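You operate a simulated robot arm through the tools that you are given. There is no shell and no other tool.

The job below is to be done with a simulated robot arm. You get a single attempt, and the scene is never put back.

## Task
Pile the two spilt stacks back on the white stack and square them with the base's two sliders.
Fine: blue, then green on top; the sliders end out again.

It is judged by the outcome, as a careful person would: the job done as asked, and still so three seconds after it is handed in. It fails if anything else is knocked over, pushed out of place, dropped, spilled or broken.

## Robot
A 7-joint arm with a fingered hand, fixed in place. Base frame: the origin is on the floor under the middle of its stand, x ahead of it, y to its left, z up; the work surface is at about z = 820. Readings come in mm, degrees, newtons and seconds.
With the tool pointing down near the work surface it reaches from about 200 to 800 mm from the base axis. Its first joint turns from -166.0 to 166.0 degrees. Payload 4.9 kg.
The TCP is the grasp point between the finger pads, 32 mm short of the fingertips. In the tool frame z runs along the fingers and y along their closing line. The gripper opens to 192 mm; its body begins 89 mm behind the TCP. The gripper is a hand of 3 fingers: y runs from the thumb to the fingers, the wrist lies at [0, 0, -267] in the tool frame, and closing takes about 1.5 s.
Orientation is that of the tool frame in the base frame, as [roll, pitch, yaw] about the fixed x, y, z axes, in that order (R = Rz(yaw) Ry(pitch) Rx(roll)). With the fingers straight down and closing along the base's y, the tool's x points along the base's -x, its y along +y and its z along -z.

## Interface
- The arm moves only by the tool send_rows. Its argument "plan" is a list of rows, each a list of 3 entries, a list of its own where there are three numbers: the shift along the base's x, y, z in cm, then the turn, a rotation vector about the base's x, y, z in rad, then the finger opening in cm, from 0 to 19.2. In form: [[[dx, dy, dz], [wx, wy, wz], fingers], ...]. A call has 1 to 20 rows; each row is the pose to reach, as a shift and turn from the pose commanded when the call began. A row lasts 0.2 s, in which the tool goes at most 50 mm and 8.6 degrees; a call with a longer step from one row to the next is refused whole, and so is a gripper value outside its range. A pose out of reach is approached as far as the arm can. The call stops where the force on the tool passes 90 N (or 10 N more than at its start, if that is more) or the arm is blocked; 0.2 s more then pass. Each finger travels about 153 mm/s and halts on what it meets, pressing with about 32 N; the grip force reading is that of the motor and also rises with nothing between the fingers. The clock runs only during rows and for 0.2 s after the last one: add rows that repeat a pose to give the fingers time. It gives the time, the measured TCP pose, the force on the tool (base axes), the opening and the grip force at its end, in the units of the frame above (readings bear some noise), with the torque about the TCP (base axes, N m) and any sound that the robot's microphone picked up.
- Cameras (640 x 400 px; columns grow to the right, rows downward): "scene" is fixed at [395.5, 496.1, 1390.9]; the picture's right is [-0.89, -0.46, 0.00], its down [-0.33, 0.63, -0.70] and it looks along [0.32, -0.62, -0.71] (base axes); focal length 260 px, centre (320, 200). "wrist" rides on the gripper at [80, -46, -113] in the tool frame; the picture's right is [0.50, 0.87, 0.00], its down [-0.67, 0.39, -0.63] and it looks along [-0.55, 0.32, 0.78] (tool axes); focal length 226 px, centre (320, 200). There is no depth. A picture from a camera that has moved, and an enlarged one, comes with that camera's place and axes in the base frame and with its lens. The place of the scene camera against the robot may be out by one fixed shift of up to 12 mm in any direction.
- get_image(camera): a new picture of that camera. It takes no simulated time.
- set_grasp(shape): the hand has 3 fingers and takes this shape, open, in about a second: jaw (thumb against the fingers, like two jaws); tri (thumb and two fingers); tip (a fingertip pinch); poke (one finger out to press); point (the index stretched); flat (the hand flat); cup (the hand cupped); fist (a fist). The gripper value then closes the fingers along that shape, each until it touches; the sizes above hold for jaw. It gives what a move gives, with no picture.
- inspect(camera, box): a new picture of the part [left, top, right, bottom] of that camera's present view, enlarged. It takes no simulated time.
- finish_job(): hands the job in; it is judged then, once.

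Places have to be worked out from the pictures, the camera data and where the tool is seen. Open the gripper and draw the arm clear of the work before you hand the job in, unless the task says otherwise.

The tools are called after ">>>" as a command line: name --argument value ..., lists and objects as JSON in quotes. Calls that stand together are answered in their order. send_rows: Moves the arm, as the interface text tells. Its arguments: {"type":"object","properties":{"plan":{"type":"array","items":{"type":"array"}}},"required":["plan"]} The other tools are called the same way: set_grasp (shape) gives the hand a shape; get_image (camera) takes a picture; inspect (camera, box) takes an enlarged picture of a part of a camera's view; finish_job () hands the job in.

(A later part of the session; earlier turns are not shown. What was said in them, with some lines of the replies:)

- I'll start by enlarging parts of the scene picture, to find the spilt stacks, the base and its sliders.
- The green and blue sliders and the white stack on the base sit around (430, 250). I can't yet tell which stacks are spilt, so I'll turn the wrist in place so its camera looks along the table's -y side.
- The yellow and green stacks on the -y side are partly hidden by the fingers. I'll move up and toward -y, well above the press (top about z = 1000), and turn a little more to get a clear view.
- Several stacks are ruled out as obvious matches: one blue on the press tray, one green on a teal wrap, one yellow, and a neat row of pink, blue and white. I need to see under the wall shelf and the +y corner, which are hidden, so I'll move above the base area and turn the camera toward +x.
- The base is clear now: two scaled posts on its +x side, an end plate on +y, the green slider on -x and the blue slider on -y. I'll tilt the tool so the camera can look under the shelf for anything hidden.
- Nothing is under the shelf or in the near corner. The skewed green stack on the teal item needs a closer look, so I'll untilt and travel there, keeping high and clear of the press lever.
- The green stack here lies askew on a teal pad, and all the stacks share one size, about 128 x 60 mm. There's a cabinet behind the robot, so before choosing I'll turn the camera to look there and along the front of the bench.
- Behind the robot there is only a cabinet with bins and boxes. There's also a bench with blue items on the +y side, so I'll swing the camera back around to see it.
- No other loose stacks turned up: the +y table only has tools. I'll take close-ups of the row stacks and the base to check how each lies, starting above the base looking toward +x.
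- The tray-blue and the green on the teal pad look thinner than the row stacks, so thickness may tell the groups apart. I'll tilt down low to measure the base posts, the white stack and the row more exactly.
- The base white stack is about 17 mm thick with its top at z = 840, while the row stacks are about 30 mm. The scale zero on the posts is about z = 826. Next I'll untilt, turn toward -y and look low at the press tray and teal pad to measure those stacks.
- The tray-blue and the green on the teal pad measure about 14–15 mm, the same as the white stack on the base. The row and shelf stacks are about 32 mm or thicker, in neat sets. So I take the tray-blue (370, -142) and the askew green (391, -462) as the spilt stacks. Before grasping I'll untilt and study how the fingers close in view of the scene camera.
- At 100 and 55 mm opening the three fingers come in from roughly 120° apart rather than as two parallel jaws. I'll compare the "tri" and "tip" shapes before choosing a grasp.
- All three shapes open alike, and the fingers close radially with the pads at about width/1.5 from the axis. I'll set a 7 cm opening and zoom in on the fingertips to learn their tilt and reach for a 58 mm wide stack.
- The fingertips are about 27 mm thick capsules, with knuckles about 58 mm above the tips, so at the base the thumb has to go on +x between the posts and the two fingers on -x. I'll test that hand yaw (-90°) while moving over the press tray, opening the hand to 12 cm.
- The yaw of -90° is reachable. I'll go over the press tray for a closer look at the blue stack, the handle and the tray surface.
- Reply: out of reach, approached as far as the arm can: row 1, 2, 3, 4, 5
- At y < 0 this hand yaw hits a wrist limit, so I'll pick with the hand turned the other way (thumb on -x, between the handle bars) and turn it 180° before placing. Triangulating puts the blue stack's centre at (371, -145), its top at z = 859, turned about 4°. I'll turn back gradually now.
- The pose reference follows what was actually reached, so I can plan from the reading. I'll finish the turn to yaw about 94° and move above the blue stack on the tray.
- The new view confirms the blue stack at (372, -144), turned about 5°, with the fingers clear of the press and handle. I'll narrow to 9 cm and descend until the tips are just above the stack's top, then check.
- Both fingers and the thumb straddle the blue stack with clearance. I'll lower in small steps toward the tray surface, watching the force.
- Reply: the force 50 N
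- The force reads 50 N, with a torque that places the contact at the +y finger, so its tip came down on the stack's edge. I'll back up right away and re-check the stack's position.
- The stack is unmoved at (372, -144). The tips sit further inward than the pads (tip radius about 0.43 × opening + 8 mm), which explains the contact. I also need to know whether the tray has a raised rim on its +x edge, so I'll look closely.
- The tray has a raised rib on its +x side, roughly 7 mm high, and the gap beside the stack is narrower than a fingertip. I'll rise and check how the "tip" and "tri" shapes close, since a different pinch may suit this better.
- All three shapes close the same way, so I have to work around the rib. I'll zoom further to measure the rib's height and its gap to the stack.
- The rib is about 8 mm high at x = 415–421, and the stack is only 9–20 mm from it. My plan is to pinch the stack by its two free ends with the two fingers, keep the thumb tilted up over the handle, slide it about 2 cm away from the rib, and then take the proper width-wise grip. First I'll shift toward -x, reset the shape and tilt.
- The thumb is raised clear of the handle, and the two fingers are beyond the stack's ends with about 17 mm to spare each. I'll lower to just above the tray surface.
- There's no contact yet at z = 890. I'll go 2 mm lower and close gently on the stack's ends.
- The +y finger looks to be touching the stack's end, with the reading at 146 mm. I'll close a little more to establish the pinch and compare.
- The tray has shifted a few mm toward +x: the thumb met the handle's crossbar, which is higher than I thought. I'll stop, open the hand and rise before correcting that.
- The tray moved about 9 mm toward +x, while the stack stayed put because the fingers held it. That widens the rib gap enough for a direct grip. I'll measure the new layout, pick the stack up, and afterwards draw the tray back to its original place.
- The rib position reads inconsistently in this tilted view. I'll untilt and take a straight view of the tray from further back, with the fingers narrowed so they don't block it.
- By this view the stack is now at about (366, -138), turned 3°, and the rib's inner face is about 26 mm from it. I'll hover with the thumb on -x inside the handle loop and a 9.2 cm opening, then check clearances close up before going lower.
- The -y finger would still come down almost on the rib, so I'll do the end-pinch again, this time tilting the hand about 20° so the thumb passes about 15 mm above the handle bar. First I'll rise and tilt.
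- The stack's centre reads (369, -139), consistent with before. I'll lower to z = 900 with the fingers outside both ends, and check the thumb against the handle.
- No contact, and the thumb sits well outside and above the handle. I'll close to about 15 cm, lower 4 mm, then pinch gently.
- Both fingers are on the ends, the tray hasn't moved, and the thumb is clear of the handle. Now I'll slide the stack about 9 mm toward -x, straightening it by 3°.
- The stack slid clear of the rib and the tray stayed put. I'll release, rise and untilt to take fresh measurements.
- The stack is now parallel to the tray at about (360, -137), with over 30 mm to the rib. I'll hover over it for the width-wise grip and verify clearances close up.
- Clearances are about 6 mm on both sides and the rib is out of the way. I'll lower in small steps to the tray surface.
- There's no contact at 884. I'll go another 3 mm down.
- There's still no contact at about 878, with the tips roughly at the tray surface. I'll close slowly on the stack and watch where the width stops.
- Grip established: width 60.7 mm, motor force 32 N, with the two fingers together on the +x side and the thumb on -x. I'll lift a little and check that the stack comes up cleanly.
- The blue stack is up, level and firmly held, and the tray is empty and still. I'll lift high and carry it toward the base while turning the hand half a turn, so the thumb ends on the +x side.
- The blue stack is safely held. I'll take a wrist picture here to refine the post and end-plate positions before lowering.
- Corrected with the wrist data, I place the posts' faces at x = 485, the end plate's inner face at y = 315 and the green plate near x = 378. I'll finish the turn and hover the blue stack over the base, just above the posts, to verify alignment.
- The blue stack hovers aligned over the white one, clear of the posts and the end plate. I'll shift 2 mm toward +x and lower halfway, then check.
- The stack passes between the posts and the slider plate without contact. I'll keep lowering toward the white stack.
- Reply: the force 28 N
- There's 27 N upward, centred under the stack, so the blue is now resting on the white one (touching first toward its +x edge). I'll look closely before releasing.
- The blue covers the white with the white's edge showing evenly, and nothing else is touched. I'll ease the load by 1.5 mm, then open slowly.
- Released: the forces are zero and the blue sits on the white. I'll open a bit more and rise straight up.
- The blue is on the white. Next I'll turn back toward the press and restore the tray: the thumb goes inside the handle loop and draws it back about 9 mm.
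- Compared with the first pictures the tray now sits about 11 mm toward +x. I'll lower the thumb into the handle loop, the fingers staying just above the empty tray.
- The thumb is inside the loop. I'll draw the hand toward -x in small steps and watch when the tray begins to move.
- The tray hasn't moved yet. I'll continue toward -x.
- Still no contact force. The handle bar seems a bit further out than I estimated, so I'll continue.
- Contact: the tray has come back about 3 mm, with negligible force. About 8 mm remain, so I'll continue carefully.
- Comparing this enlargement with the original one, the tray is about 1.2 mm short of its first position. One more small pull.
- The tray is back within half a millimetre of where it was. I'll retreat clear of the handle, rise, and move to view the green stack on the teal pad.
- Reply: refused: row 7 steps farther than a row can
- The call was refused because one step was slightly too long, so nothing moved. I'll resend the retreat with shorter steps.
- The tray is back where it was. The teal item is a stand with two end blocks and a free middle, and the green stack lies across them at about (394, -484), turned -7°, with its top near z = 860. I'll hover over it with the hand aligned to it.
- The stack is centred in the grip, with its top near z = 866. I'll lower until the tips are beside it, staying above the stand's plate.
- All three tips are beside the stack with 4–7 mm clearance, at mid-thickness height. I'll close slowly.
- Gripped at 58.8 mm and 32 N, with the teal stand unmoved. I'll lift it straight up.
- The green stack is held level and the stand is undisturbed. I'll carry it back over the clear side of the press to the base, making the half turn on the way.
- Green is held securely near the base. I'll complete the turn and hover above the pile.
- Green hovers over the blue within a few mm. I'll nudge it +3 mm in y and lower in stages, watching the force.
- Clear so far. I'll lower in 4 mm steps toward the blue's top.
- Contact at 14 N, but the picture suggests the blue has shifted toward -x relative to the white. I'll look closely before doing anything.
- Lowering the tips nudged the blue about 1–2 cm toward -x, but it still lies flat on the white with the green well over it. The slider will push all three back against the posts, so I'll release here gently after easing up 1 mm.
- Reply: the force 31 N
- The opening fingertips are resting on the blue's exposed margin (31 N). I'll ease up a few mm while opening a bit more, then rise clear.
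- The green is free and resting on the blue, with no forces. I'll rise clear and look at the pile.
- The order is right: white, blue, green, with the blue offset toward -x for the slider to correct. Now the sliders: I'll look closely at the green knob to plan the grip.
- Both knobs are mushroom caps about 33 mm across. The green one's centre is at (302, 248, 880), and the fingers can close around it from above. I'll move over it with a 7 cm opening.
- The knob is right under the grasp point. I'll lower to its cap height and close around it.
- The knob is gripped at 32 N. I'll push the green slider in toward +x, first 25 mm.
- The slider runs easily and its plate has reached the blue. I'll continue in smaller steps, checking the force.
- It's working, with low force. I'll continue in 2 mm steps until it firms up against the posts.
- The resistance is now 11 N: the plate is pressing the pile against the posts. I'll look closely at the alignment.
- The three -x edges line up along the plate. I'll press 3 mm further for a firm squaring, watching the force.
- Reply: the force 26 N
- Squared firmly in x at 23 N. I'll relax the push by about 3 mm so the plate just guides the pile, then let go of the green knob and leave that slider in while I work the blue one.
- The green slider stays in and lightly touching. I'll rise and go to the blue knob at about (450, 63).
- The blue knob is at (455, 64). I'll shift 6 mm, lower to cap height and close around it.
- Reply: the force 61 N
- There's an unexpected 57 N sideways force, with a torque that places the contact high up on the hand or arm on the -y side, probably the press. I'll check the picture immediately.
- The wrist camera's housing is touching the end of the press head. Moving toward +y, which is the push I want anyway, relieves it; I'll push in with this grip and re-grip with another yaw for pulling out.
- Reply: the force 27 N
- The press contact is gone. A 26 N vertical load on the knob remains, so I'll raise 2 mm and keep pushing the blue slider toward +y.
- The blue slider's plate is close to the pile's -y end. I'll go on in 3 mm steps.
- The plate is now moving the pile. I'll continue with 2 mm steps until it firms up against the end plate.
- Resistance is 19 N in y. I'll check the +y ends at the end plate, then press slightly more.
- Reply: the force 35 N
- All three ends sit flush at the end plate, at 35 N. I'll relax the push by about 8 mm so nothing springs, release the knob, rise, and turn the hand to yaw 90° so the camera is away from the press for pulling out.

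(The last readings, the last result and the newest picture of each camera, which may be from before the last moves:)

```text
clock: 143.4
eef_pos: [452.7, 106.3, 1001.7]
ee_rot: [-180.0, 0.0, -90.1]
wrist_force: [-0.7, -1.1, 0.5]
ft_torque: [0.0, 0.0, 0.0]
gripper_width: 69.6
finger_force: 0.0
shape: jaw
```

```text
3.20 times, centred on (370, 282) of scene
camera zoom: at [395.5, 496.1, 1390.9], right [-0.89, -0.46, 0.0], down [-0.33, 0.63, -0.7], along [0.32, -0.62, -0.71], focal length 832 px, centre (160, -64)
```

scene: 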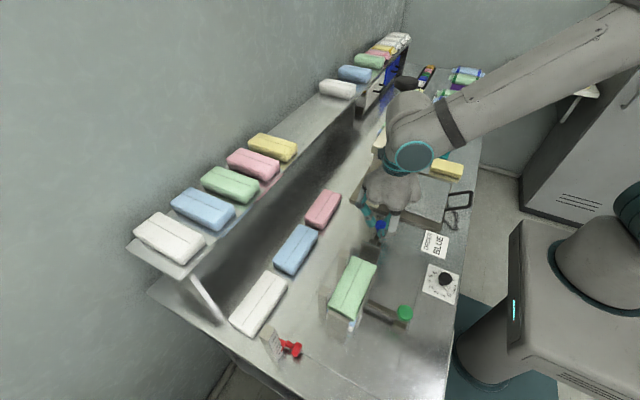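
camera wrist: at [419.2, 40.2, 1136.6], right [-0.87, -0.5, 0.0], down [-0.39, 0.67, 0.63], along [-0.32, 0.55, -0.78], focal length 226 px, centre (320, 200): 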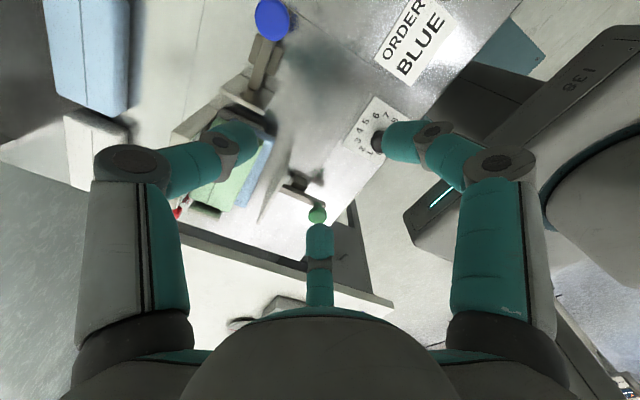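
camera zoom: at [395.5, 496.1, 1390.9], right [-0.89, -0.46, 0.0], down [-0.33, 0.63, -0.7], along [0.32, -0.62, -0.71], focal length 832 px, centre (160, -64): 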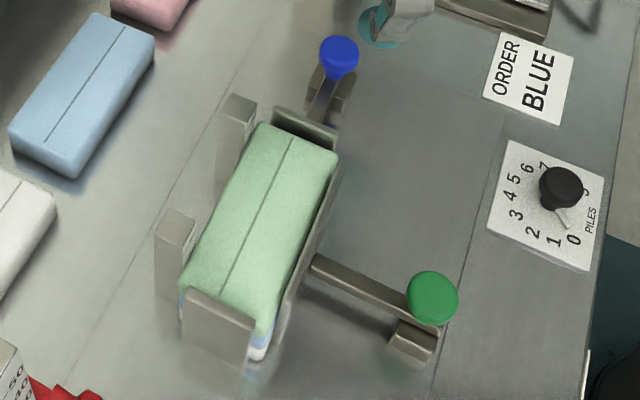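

The pile is neat, and the blue plate is a few mm off it. I'll turn the hand half a turn at height.

>>> send_rows --plan '[[[0, 0, 0], [0, 0, -0.14], 7], [[0, 0, 0], [0, 0, -0.28], 7], [[0, 0, 0], [0, 0, -0.42], 7], [[0, 0, 0], [0, 0, -0.56], 7], [[0, 0, 0], [0, 0, -0.7], 7], [[0, 0, 0], [0, 0, -0.84], 7], [[0, 0, 0], [0, 0, -0.98], 7], [[0, 0, 0], [0, 0, -1.12], 7], [[0, 0, 0], [0, 0, -1.26], 7], [[0, 0, 0], [0, 0, -1.4], 7], [[0, 0, 0], [0, 0, -1.54], 7], [[0, 0, 0], [0, 0, -1.68], 7], [[0, 0, 0], [0, 0, -1.82], 7], [[0, 0, 0], [0, 0, -1.96], 7], [[0, 0, 0], [0, 0, -2.1], 7], [[0, 0, 0], [0, 0, -2.24], 7], [[0, 0, 0], [0, 0, -2.38], 7], [[0, 0, 0], [0, 0, -2.52], 7], [[0, 0, 0], [0, 0, -2.66], 7], [[0, 0, 0], [0, 0, -2.8], 7]]'

>>> send_rows --plan '[[[0, 0, 0], [0, 0, -0.14], 7], [[0, 0, 0], [0, 0, -0.28], 7], [[0, 0, -2], [0, 0, -0.34], 7], [[0, 0, -4], [0, 0, -0.34], 7]]'

>>> inspect --camera "wrist" --box '[180, 30, 460, 280]'

>>> inspect --camera "scene" --box '[310, 180, 430, 300]'

```text
clock: 147.6
eef_pos: [455.0, 106.0, 1002.3]
ee_rot: [-180.0, -0.1, 109.3]
wrist_force: [-0.1, 0.0, 0.3]
ft_torque: [0.0, -0.01, -0.01]
gripper_width: 69.7
finger_force: 0.0
shape: jaw
```

```text
clock: 148.6
eef_pos: [455.0, 106.3, 960.8]
ee_rot: [-180.0, 0.0, 89.9]
wrist_force: [1.1, 0.0, 0.3]
ft_torque: [0.0, 0.02, 0.01]
gripper_width: 69.8
finger_force: 0.1
shape: jaw
```

```text
1.60 times, centred on (320, 155) of wrist
camera zoom: at [408.2, 185.0, 1074.4], right [0.87, 0.5, 0.0], down [0.39, -0.67, 0.63], along [0.32, -0.55, -0.78], focal length 362 px, centre (320, 272)
```

zoom: 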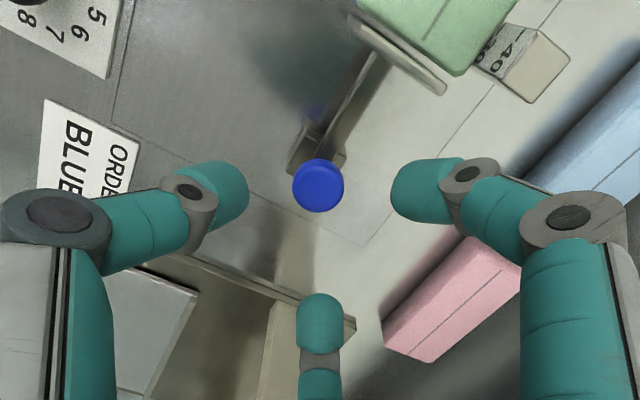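

```text
3.33 times, centred on (370, 240) of scene
camera zoom: at [395.5, 496.1, 1390.9], right [-0.89, -0.46, 0.0], down [-0.33, 0.63, -0.7], along [0.32, -0.62, -0.71], focal length 866 px, centre (153, 67)
```

zoom: 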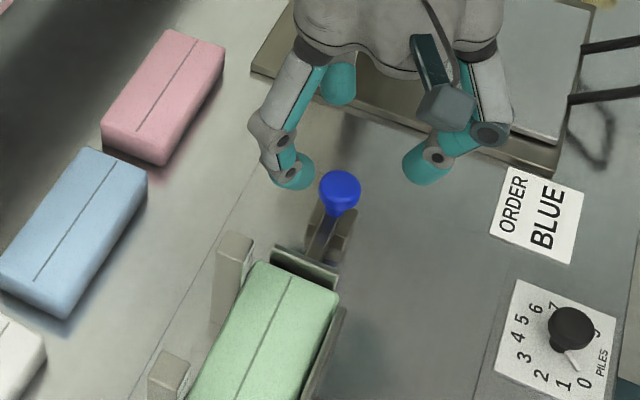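

The knob is at (454, 103), under the hand, and the wrist camera is now on the far side from the press. I'll lower and grip it.

>>> send_rows --plan '[[[0, -0.3, -1.5], [0, 0, 0], 7], [[0, -0.3, -3], [0, 0, 0], 7], [[0, -0.3, -4.5], [0, 0, 0], 7], [[0, -0.3, -5.9], [0, 0, 0], 7], [[0, -0.3, -5.9], [0, 0, 0], 5.5], [[0, -0.3, -5.9], [0, 0, 0], 4], [[0, -0.3, -5.9], [0, 0, 0], 2.8], [[0, -0.3, -5.9], [0, 0, 0], 1.8], [[0, -0.3, -5.9], [0, 0, 0], 1.5]]'

>>> inspect --camera "wrist" --box '[180, 30, 460, 280]'

```text
clock: 150.6
eef_pos: [454.8, 103.5, 902.5]
ee_rot: [-179.9, -0.1, 90.1]
wrist_force: [-0.8, 0.1, -3.2]
ft_torque: [0.01, -0.02, 0.03]
gripper_width: 23.5
finger_force: 32.4
shape: jaw
```

```text
1.60 times, centred on (320, 155) of wrist
camera zoom: at [407.8, 182.3, 1015.3], right [0.87, 0.5, 0.0], down [0.39, -0.67, 0.63], along [0.31, -0.55, -0.78], focal length 362 px, centre (320, 272)
```

zoom: 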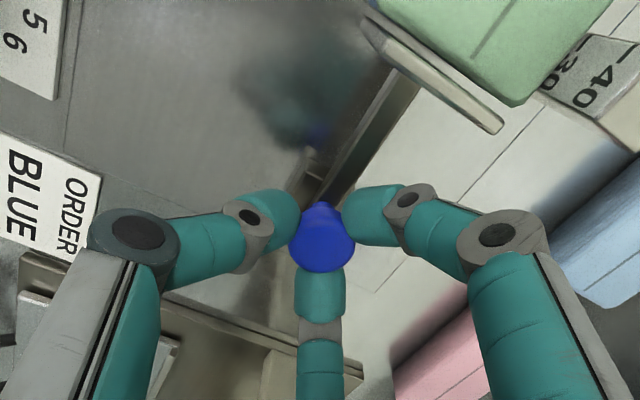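

Good grip. I'll pull the blue slider out toward -y in steps to its original position near y = 64.

>>> send_rows --plan '[[[0, -0.5, 0], [0, 0, 0], 1.5], [[0, -1, 0], [0, 0, 0], 1.5], [[0, -1.5, 0], [0, 0, 0], 1.5], [[0, -2, 0], [0, 0, 0], 1.5], [[0, -2.5, 0], [0, 0, 0], 1.5], [[0, -3, 0], [0, 0, 0], 1.5]]'

>>> inspect --camera "scene" --box '[310, 180, 430, 345]'

```text
clock: 152.0
eef_pos: [454.1, 72.3, 904.1]
ee_rot: [-179.8, 0.0, 90.0]
wrist_force: [-0.2, 1.5, -9.3]
ft_torque: [0.05, 0.01, 0.03]
gripper_width: 23.1
finger_force: 31.8
shape: jaw
```

```text
2.42 times, centred on (370, 262) of scene
camera zoom: at [395.5, 496.1, 1390.9], right [-0.89, -0.46, 0.0], down [-0.33, 0.63, -0.7], along [0.32, -0.62, -0.71], focal length 630 px, centre (199, 48)
```

zoom: 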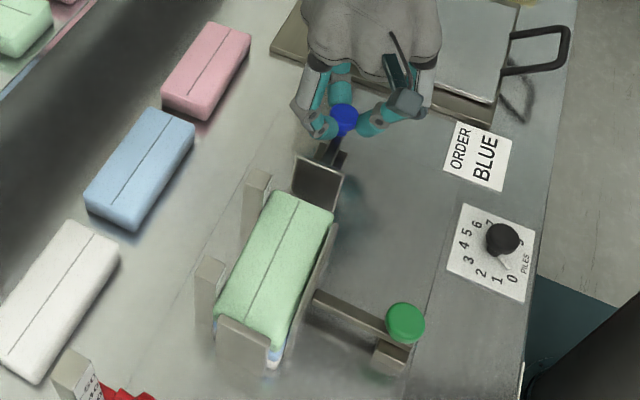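

>>> send_rows --plan '[[[0, -0.3, -0.1], [0, 0, 0], 1.5], [[0, -0.6, -0.1], [0, 0, 0], 1.5], [[0, -0.9, -0.1], [0, 0, 0], 1.5]]'

>>> inspect --camera "scene" --box '[355, 210, 405, 260]'

```text
clock: 152.8
eef_pos: [454.4, 65.5, 902.9]
ee_rot: [-180.0, 0.1, 90.0]
wrist_force: [-0.5, -0.5, -2.5]
ft_torque: [0.01, 0.05, -0.02]
gripper_width: 23.1
finger_force: 32.1
shape: jaw
```

```text
8.00 times, centred on (380, 235) of scene
camera zoom: at [395.5, 496.1, 1390.9], right [-0.89, -0.46, 0.0], down [-0.33, 0.63, -0.7], along [0.32, -0.62, -0.71], focal length 2079 px, centre (-160, -80)
```

zoom: 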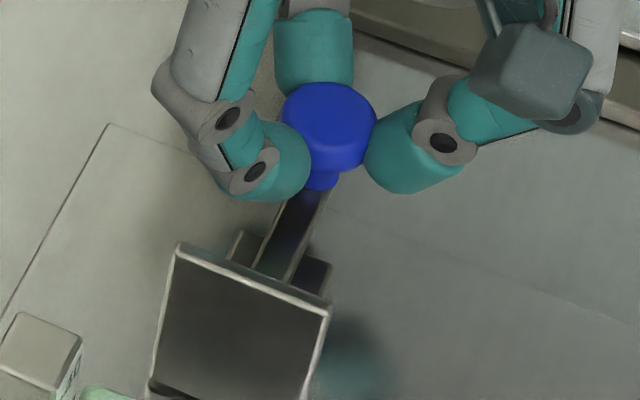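

It's within about 1.5 mm of its first position. One more small pull, then release.

>>> send_rows --plan '[[[0, -0.1, 0], [0, 0, 0], 1.5], [[0, -0.2, 0], [0, 0, 0], 1.5], [[0, -0.2, 0], [0, 0, 0], 1.5]]'

>>> inspect --camera "scene" --box '[355, 210, 405, 260]'

```text
clock: 153.6
eef_pos: [454.2, 61.0, 902.9]
ee_rot: [180.0, 0.1, 90.0]
wrist_force: [-0.7, 13.0, -4.9]
ft_torque: [0.32, 0.07, -0.08]
gripper_width: 22.8
finger_force: 32.3
shape: jaw
```

```text
8.00 times, centred on (380, 235) of scene
camera zoom: at [395.5, 496.1, 1390.9], right [-0.89, -0.46, 0.0], down [-0.33, 0.63, -0.7], along [0.32, -0.62, -0.71], focal length 2079 px, centre (-160, -80)
```

zoom: 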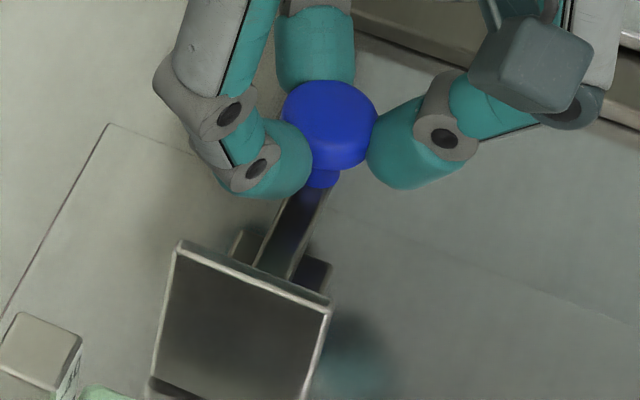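

The slider is at its outer stop (13 N resistance), exactly as in the first picture. I'll relax, release and rise, then go to the green knob.

>>> send_rows --plan '[[[0, 0.1, 0], [0, 0, 0], 1.5], [[0, 0.1, 0], [0, 0, 0], 3], [[0, 0.1, 0], [0, 0, 0], 4.5], [[0, 0.1, 0], [0, 0, 0], 6], [[0, 0.1, 0], [0, 0, 0], 7], [[0, 0.1, 3], [0, 0, 0], 7], [[0, 0.1, 7], [0, 0, 0], 7], [[0, 0.5, 10], [0, 0, 0], 7], [[-2, 4.5, 10], [0, 0, 0], 7], [[-4.5, 8.5, 10], [0, 0, 0], 7], [[-7, 12.5, 10], [0, 0, 0], 7], [[-9, 16, 10], [0, 0, 0], 7], [[-10.5, 18.5, 9], [0, 0, 0], 7], [[-10.5, 18.5, 6], [0, 0, 0], 7]]'

>>> inspect --camera "wrist" --box '[180, 30, 460, 280]'

>>> inspect --camera "scene" --box '[310, 200, 450, 350]'

```text
clock: 156.6
eef_pos: [348.5, 245.9, 964.1]
ee_rot: [179.9, 0.0, 90.0]
wrist_force: [0.7, -0.1, -0.8]
ft_torque: [-0.01, 0.02, -0.03]
gripper_width: 69.7
finger_force: 0.1
shape: jaw
```

```text
1.60 times, centred on (320, 155) of wrist
camera zoom: at [302.1, 324.8, 1075.8], right [0.87, 0.5, 0.0], down [0.39, -0.67, 0.63], along [0.32, -0.55, -0.78], focal length 362 px, centre (320, 272)
```

zoom: 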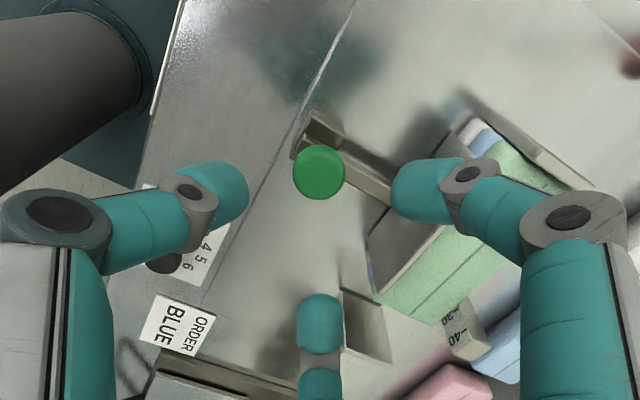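

```text
2.67 times, centred on (380, 275) of scene
camera zoom: at [395.5, 496.1, 1390.9], right [-0.89, -0.46, 0.0], down [-0.33, 0.63, -0.7], along [0.32, -0.62, -0.71], focal length 693 px, centre (160, 0)
```

zoom: 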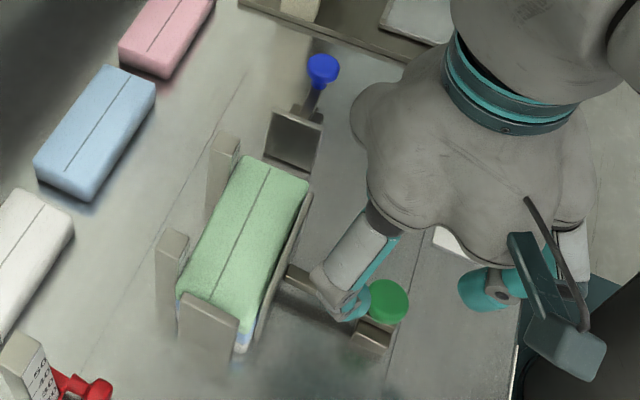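

The green knob is at about (346, 249). I'll centre on it, lower and grip.

>>> send_rows --plan '[[[-0.2, 0.35, -1.5], [0, 0, 0], 7], [[-0.2, 0.35, -3], [0, 0, 0], 7], [[-0.2, 0.35, -4.5], [0, 0, 0], 7], [[-0.2, 0.35, -6.2], [0, 0, 0], 7], [[-0.2, 0.35, -6.2], [0, 0, 0], 5.5], [[-0.2, 0.35, -6.2], [0, 0, 0], 4], [[-0.2, 0.35, -6.2], [0, 0, 0], 2.8], [[-0.2, 0.35, -6.2], [0, 0, 0], 1.8], [[-0.2, 0.35, -6.2], [0, 0, 0], 1.5]]'

>>> inspect --camera "wrist" --box '[180, 30, 460, 280]'

```text
clock: 158.6
eef_pos: [347.0, 249.3, 899.4]
ee_rot: [-179.8, 0.0, 90.0]
wrist_force: [-1.4, 1.1, -5.4]
ft_torque: [0.02, -0.03, 0.0]
gripper_width: 25.1
finger_force: 31.6
shape: jaw
```

```text
1.60 times, centred on (320, 155) of wrist
camera zoom: at [299.5, 328.5, 1012.3], right [0.87, 0.5, 0.0], down [0.39, -0.67, 0.63], along [0.31, -0.55, -0.78], focal length 362 px, centre (320, 272)
```

zoom: 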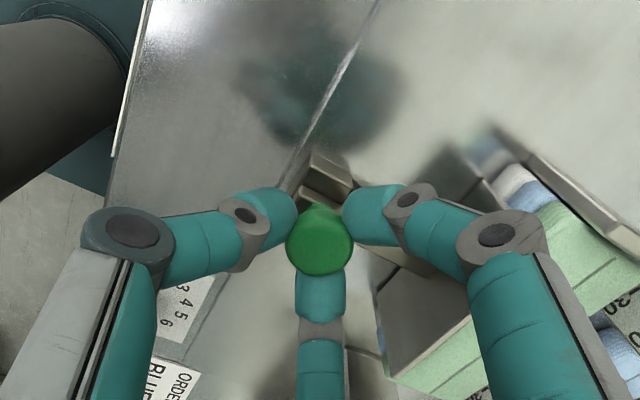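

Gripped. I'll give one last gentle press toward the posts, to confirm the pile is square after the y-push, before pulling out.

>>> send_rows --plan '[[[0.2, 0, 0.1], [0, 0, 0], 1.5], [[0.4, 0, 0.1], [0, 0, 0], 1.5], [[0.5, 0, 0.1], [0, 0, 0], 1.5], [[0.5, 0, 0.1], [0, 0, 0], 1.5]]'

>>> inspect --camera "scene" --box '[320, 245, 390, 340]'

```text
clock: 159.6
eef_pos: [349.9, 248.9, 900.3]
ee_rot: [-179.8, 0.3, 90.0]
wrist_force: [-20.8, 0.1, -8.7]
ft_torque: [0.03, 0.63, 0.04]
gripper_width: 24.9
finger_force: 32.2
shape: jaw
```

```text
4.21 times, centred on (355, 292) of scene
camera zoom: at [395.5, 496.1, 1390.9], right [-0.89, -0.46, 0.0], down [-0.33, 0.63, -0.7], along [0.32, -0.62, -0.71], focal length 1094 px, centre (173, -190)
```

zoom: 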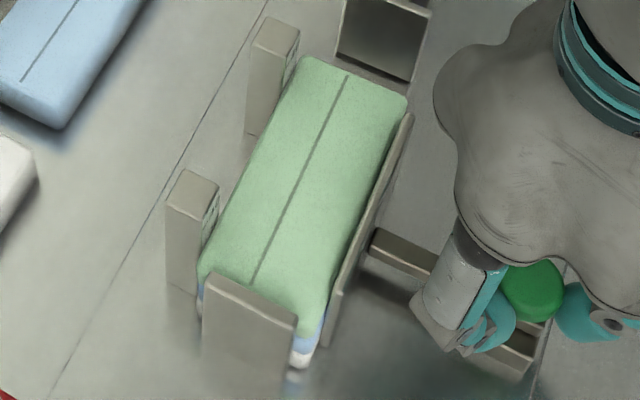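

Firm at 21 N, with the pile straight along the posts and the plate. Now I'll pull the green slider out toward -x, slowly at first.

>>> send_rows --plan '[[[-0.2, 0, 0], [0, 0, 0], 1.5], [[-0.4, 0, 0], [0, 0, 0], 1.5], [[-0.7, 0, 0], [0, 0, 0], 1.5], [[-1.1, 0, 0], [0, 0, 0], 1.5], [[-1.6, 0, 0], [0, 0, 0], 1.5], [[-2.1, 0, 0], [0, 0, 0], 1.5], [[-2.6, 0, 0], [0, 0, 0], 1.5], [[-3.1, 0, 0], [0, 0, 0], 1.5], [[-3.6, 0, 0], [0, 0, 0], 1.5]]'

>>> inspect --camera "scene" --box '[310, 240, 450, 350]'

```text
clock: 161.6
eef_pos: [316.0, 249.7, 901.3]
ee_rot: [180.0, 0.0, 90.0]
wrist_force: [0.8, -4.7, -22.7]
ft_torque: [-0.11, -0.02, 0.07]
gripper_width: 23.5
finger_force: 32.0
shape: jaw
```

```text
3.64 times, centred on (380, 295) of scene
camera zoom: at [395.5, 496.1, 1390.9], right [-0.89, -0.46, 0.0], down [-0.33, 0.63, -0.7], along [0.32, -0.62, -0.71], focal length 945 px, centre (102, -146)
```

zoom: 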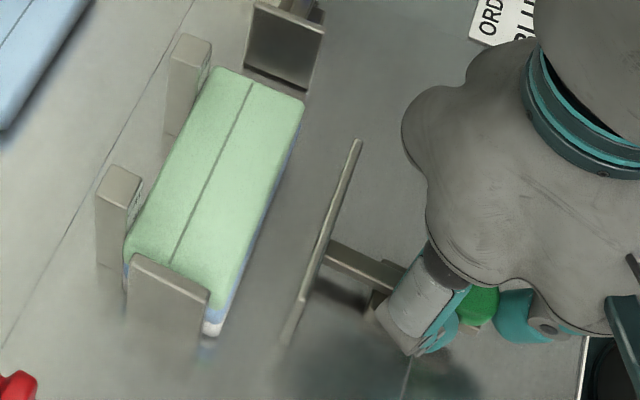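

The pile stays square. I'll lower 2 mm to relieve the vertical load and pull the last stretch to the stop.

>>> send_rows --plan '[[[-0.3, 0, -0.1], [0, 0, 0], 1.5], [[-0.6, 0, -0.2], [0, 0, 0], 1.5], [[-0.9, 0, -0.2], [0, 0, 0], 1.5], [[-1.1, 0, -0.2], [0, 0, 0], 1.5]]'

>>> inspect --camera "scene" --box '[310, 240, 450, 350]'

```text
clock: 162.6
eef_pos: [306.5, 250.7, 899.4]
ee_rot: [180.0, 0.0, 90.1]
wrist_force: [0.2, -12.0, 1.0]
ft_torque: [-0.33, -0.02, 0.11]
gripper_width: 23.5
finger_force: 31.6
shape: jaw
```

```text
3.64 times, centred on (380, 295) of scene
camera zoom: at [395.5, 496.1, 1390.9], right [-0.89, -0.46, 0.0], down [-0.33, 0.63, -0.7], along [0.32, -0.62, -0.71], focal length 945 px, centre (102, -146)
```

zoom: 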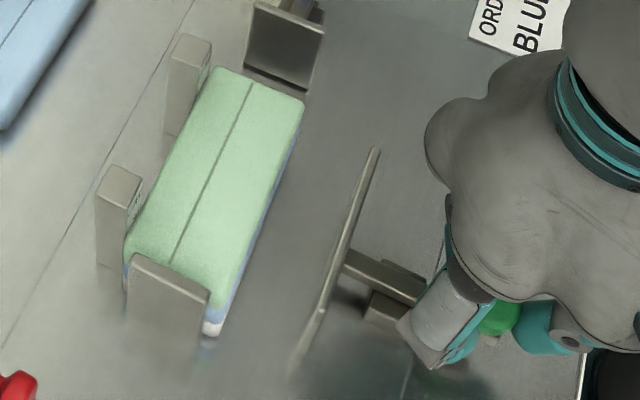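

About 2 mm remain compared with the first picture, so one more short pull to the stop.

>>> send_rows --plan '[[[-0.15, -0.05, 0], [0, 0, 0], 1.5], [[-0.3, -0.1, 0], [0, 0, 0], 1.5], [[-0.4, -0.1, 0], [0, 0, 0], 1.5]]'

>>> inspect --camera "scene" --box '[310, 240, 450, 350]'

```text
clock: 163.4
eef_pos: [301.5, 248.4, 899.5]
ee_rot: [179.9, -0.1, 89.9]
wrist_force: [12.2, -6.3, 0.3]
ft_torque: [-0.21, -0.35, 0.12]
gripper_width: 23.1
finger_force: 31.6
shape: jaw
```

```text
3.64 times, centred on (380, 295) of scene
camera zoom: at [395.5, 496.1, 1390.9], right [-0.89, -0.46, 0.0], down [-0.33, 0.63, -0.7], along [0.32, -0.62, -0.71], focal length 945 px, centre (102, -146)
```

zoom: 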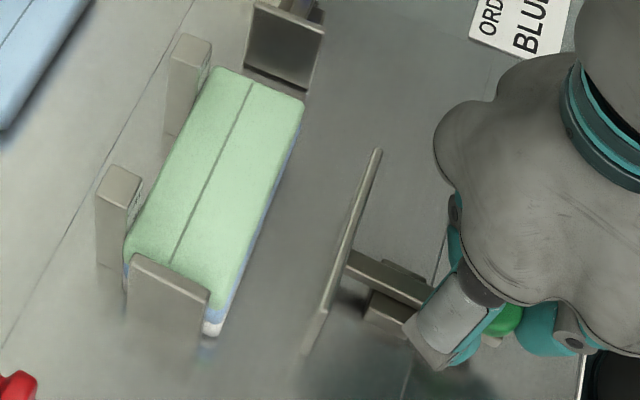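

The green slider is at its outer stop as well (12 N), matching the first picture. I'll relax, release and rise.

>>> send_rows --plan '[[[0.1, 0.05, 0], [0, 0, 0], 1.5], [[0.1, 0.05, 0], [0, 0, 0], 3], [[0.1, 0.05, 0], [0, 0, 0], 4.5], [[0.1, 0.05, 0], [0, 0, 0], 6], [[0.1, 0.05, 0], [0, 0, 0], 7], [[0.1, 0.05, 3], [0, 0, 0], 7], [[0.1, 0.05, 7], [0, 0, 0], 7], [[0, 0, 11], [0, 0, 0], 7], [[0, -3, 15], [0, 0, 0], 7], [[0, -7, 17], [0, 0, 0], 7], [[0, -11, 18], [0, 0, 0], 7]]'

>>> inspect --camera "scene" --box '[310, 240, 450, 350]'

>>> inspect --camera "scene" --box '[325, 250, 385, 340]'

>>> get_image --camera "scene"

```text
clock: 165.8
eef_pos: [300.0, 139.9, 1078.9]
ee_rot: [-179.9, 0.0, 90.0]
wrist_force: [0.1, 0.1, -0.2]
ft_torque: [-0.01, -0.03, 0.01]
gripper_width: 69.8
finger_force: 0.1
shape: jaw
```

```text
3.64 times, centred on (380, 295) of scene
camera zoom: at [395.5, 496.1, 1390.9], right [-0.89, -0.46, 0.0], down [-0.33, 0.63, -0.7], along [0.32, -0.62, -0.71], focal length 945 px, centre (102, -146)
```

zoom: 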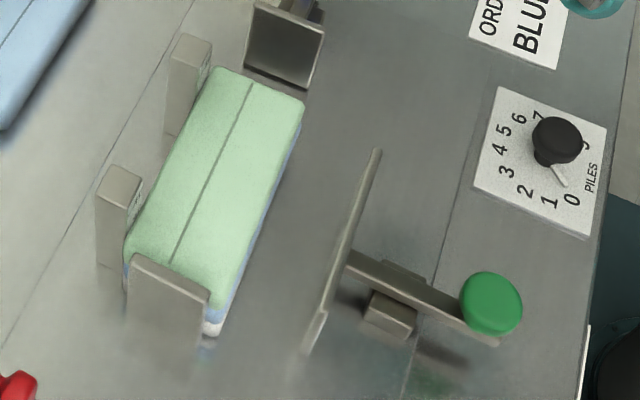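

```text
4.44 times, centred on (355, 295) of scene
camera zoom: at [395.5, 496.1, 1390.9], right [-0.89, -0.46, 0.0], down [-0.33, 0.63, -0.7], along [0.32, -0.62, -0.71], focal length 1155 px, centre (164, -222)
```

zoom: 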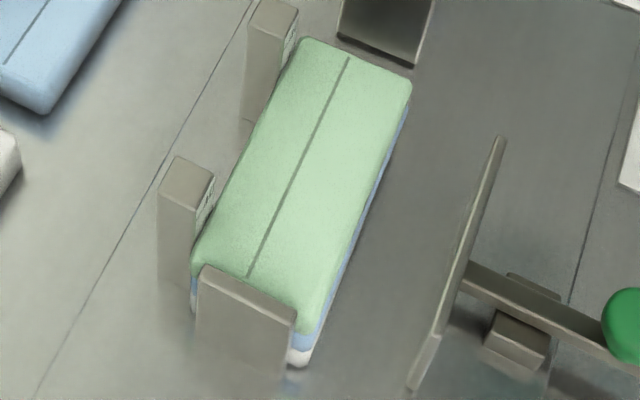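

```text
taken
```

scene: 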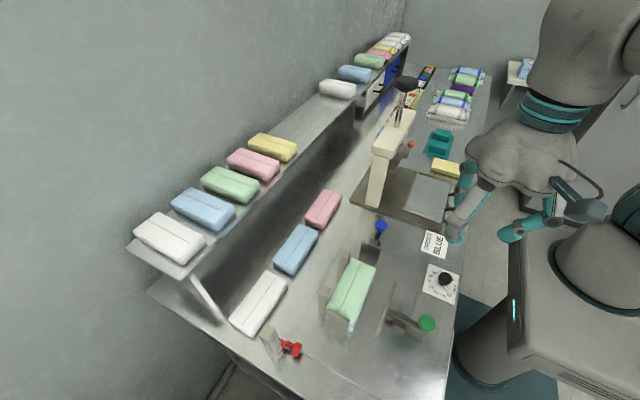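

The pile is square and both sliders are out. I'll verify that the press, tray, stand and other items are unchanged, and check the pile from above with the wrist camera.

>>> inspect --camera "scene" --box '[360, 50, 500, 220]'

>>> send_rows --plan '[[[0.5, 4, 0], [0, 0, 0.14], 9], [[1, 8, 0], [0, 0, 0.28], 9], [[1.5, 10, 0], [0, 0, 0.42], 9], [[2, 10, 0], [0, 0, 0.56], 9], [[2, 10, 0], [0, 0, 0.7], 9], [[2, 10, 0], [0, 0, 0.84], 9], [[2, 10, 0], [0, 0, 0.98], 9], [[2, 10, 0], [0, 0, 1.05], 9]]'

>>> get_image --camera "wrist"

>>> inspect --camera "wrist" --box '[220, 0, 480, 200]'

```text
2.35 times, centred on (430, 135) of scene
camera zoom: at [395.5, 496.1, 1390.9], right [-0.89, -0.46, 0.0], down [-0.33, 0.63, -0.7], along [0.32, -0.62, -0.71], focal length 612 px, centre (61, 353)
```

zoom: 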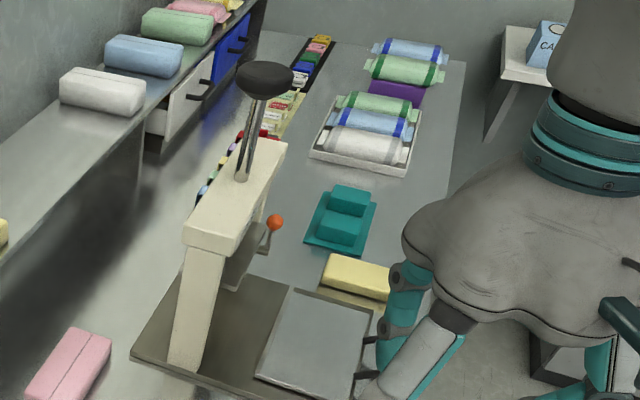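

```text
clock: 167.6
eef_pos: [321.3, 239.4, 1080.2]
ee_rot: [179.9, 0.0, 150.3]
wrist_force: [0.7, 0.1, 0.3]
ft_torque: [-0.01, -0.01, 0.02]
gripper_width: 89.5
finger_force: 0.0
shape: jaw
```

```text
taken
camera wrist: at [228.3, 238.3, 1192.8], right [0.0, 1.0, 0.0], down [0.78, 0.0, 0.63], along [0.63, 0.0, -0.78], focal length 226 px, centre (320, 200)
```

wrist: 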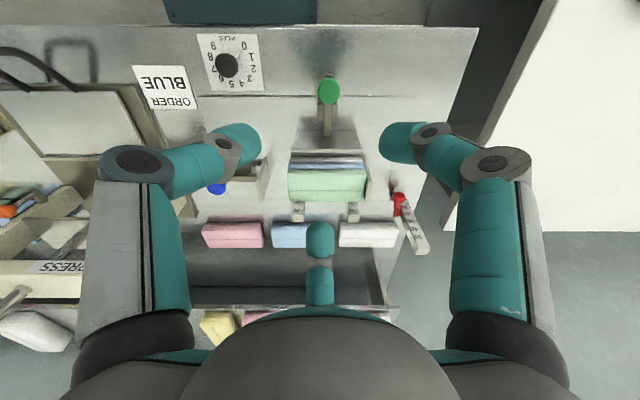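

```text
2.00 times, centred on (350, 100) of wrist
camera zoom: at [228.3, 238.3, 1192.8], right [0.0, 1.0, 0.0], down [0.78, 0.0, 0.63], along [0.63, 0.0, -0.78], focal length 452 px, centre (260, 400)
```

zoom: 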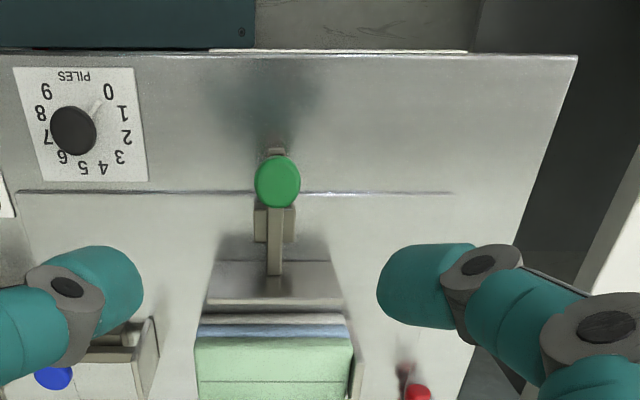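

>>> inspect --camera "wrist" --box '[270, 130, 390, 230]'

>>> inspect --camera "scene" --box '[320, 245, 390, 340]'

>>> inspect --camera "scene" --box '[380, 160, 500, 240]'

```text
4.00 times, centred on (330, 180) of wrist
camera zoom: at [228.3, 238.3, 1192.8], right [0.0, 1.0, 0.0], down [0.78, 0.0, 0.63], along [0.63, 0.0, -0.78], focal length 904 px, centre (280, 280)
```

zoom: 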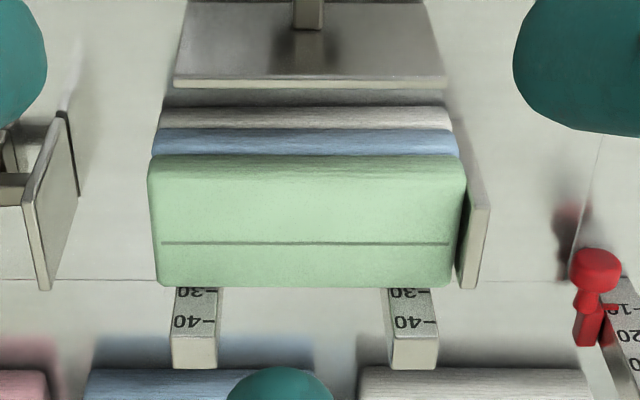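

```text
4.21 times, centred on (355, 292) of scene
camera zoom: at [395.5, 496.1, 1390.9], right [-0.89, -0.46, 0.0], down [-0.33, 0.63, -0.7], along [0.32, -0.62, -0.71], focal length 1094 px, centre (173, -190)
```

zoom: 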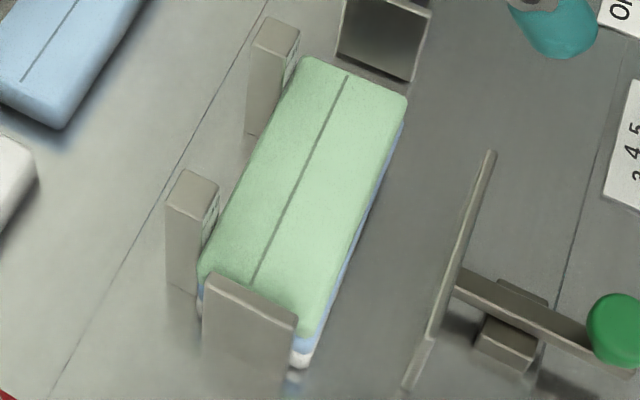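

```text
5.00 times, centred on (440, 200) of scene
camera zoom: at [395.5, 496.1, 1390.9], right [-0.89, -0.46, 0.0], down [-0.33, 0.63, -0.7], along [0.32, -0.62, -0.71], focal length 1300 px, centre (-280, 200)
```

zoom: 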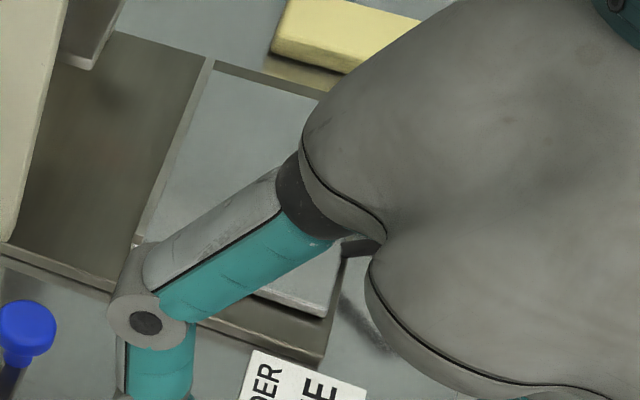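

From the side, the white, blue and green faces line up in both directions, and the sliders, press and stand are in place. I'll open the hand and draw the arm up and clear of the work.

>>> send_rows --plan '[[[0, -2, 3], [0, 0, 0], 10], [[0, -6, 6], [0, 0, 0], 12], [[0, -10, 9], [0, 0, 0], 14], [[0, -14, 11], [0, 0, 0], 16], [[0, -18, 12], [0, 0, 0], 18], [[0, -21, 12], [0, 0, 0], 19.2], [[0, -23, 12], [0, 0, 0], 19.2], [[0, -23, 12], [0, 0, 0], 19.2]]'

>>> get_image --camera "scene"

>>> inspect --camera "scene" --box '[310, 180, 500, 345]'

```text
clock: 169.4
eef_pos: [320.8, 10.0, 1199.1]
ee_rot: [-179.9, 0.1, 150.2]
wrist_force: [0.6, 0.4, -0.3]
ft_torque: [0.01, 0.01, 0.02]
gripper_width: 191.9
finger_force: 0.1
shape: jaw
```

```text
taken
```

scene: 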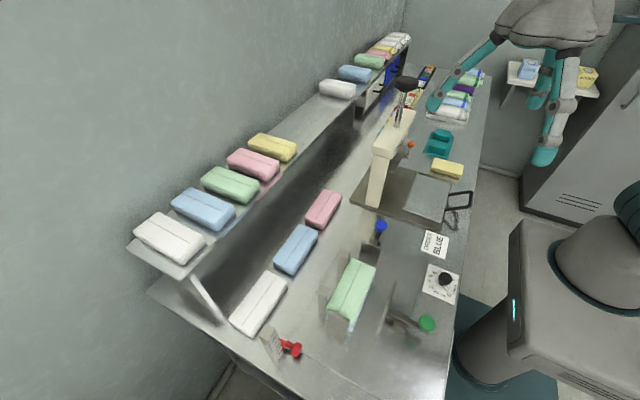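

```text
2.42 times, centred on (405, 262) of scene
camera zoom: at [395.5, 496.1, 1390.9], right [-0.89, -0.46, 0.0], down [-0.33, 0.63, -0.7], along [0.32, -0.62, -0.71], focal length 630 px, centre (114, 48)
```

zoom: 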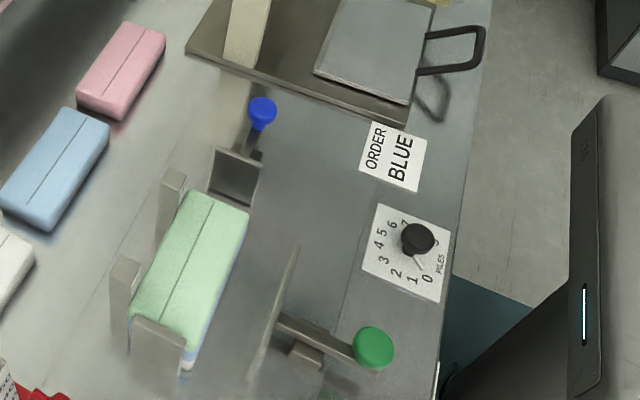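

The arm is clear with the hand open, and the pile stands square with both sliders out. One last check of the tray's position against the first enlargement before handing in.

>>> inspect --camera "scene" --box '[400, 192, 432, 216]'

>>> inspect --camera "scene" --box '[355, 210, 405, 260]'

```text
16.00 times, centred on (416, 204) of scene
camera zoom: at [395.5, 496.1, 1390.9], right [-0.89, -0.46, 0.0], down [-0.33, 0.63, -0.7], along [0.32, -0.62, -0.71], focal length 4159 px, centre (-1216, 136)
```

zoom: 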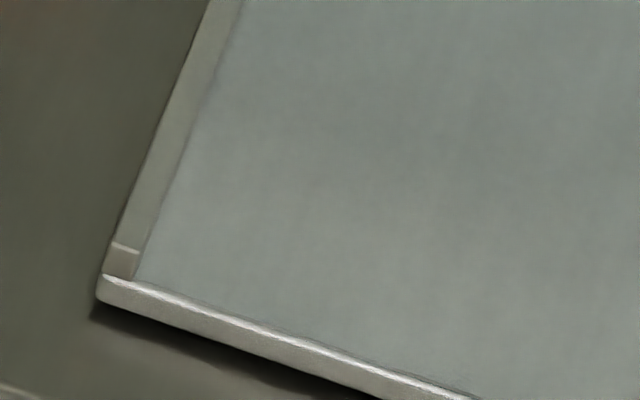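

```text
8.00 times, centred on (380, 235) of scene
camera zoom: at [395.5, 496.1, 1390.9], right [-0.89, -0.46, 0.0], down [-0.33, 0.63, -0.7], along [0.32, -0.62, -0.71], focal length 2079 px, centre (-160, -80)
```

zoom: 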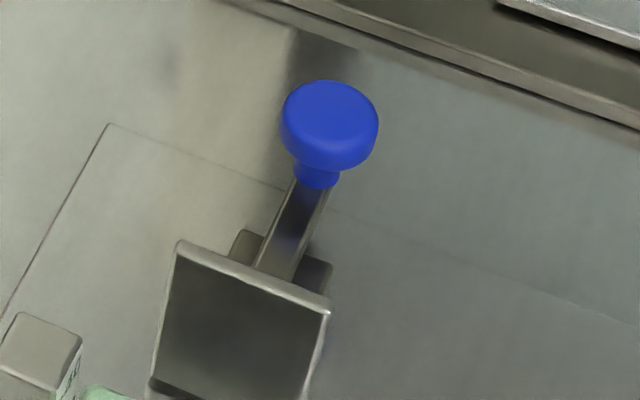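

The tray and the blue slider match their first positions to within half a millimetre, and the pile is white, blue, green and square. I'm handing the job in.

>>> finish_job

```text
The job is handed in.
```

I piled a blue and a green stack on the white one, blue first and green on top. I then squared the pile against the posts and end plate with both sliders and pulled both sliders back out to their stops. In the last pictures the pile stands straight and the arm is clear with the hand open.

- **Which stacks I took:** no stack was clearly marked as spilt, so this is my judgement. I used the blue one on the press tray and the green one lying askew on the teal stand. Both are about 15 mm thick, like the white stack; the blue one in the row behind the base is about twice that. If you meant that one, the pile has the wrong blue.
- **Press tray:** the thumb pushed it about 11 mm toward the press while I was freeing the blue stack. I pulled it back to within half a millimetre of where it was.
- **Press head:** the wrist camera's housing pressed against its end with about 57 N while I gripped the blue knob. I saw no change to the press afterwards.
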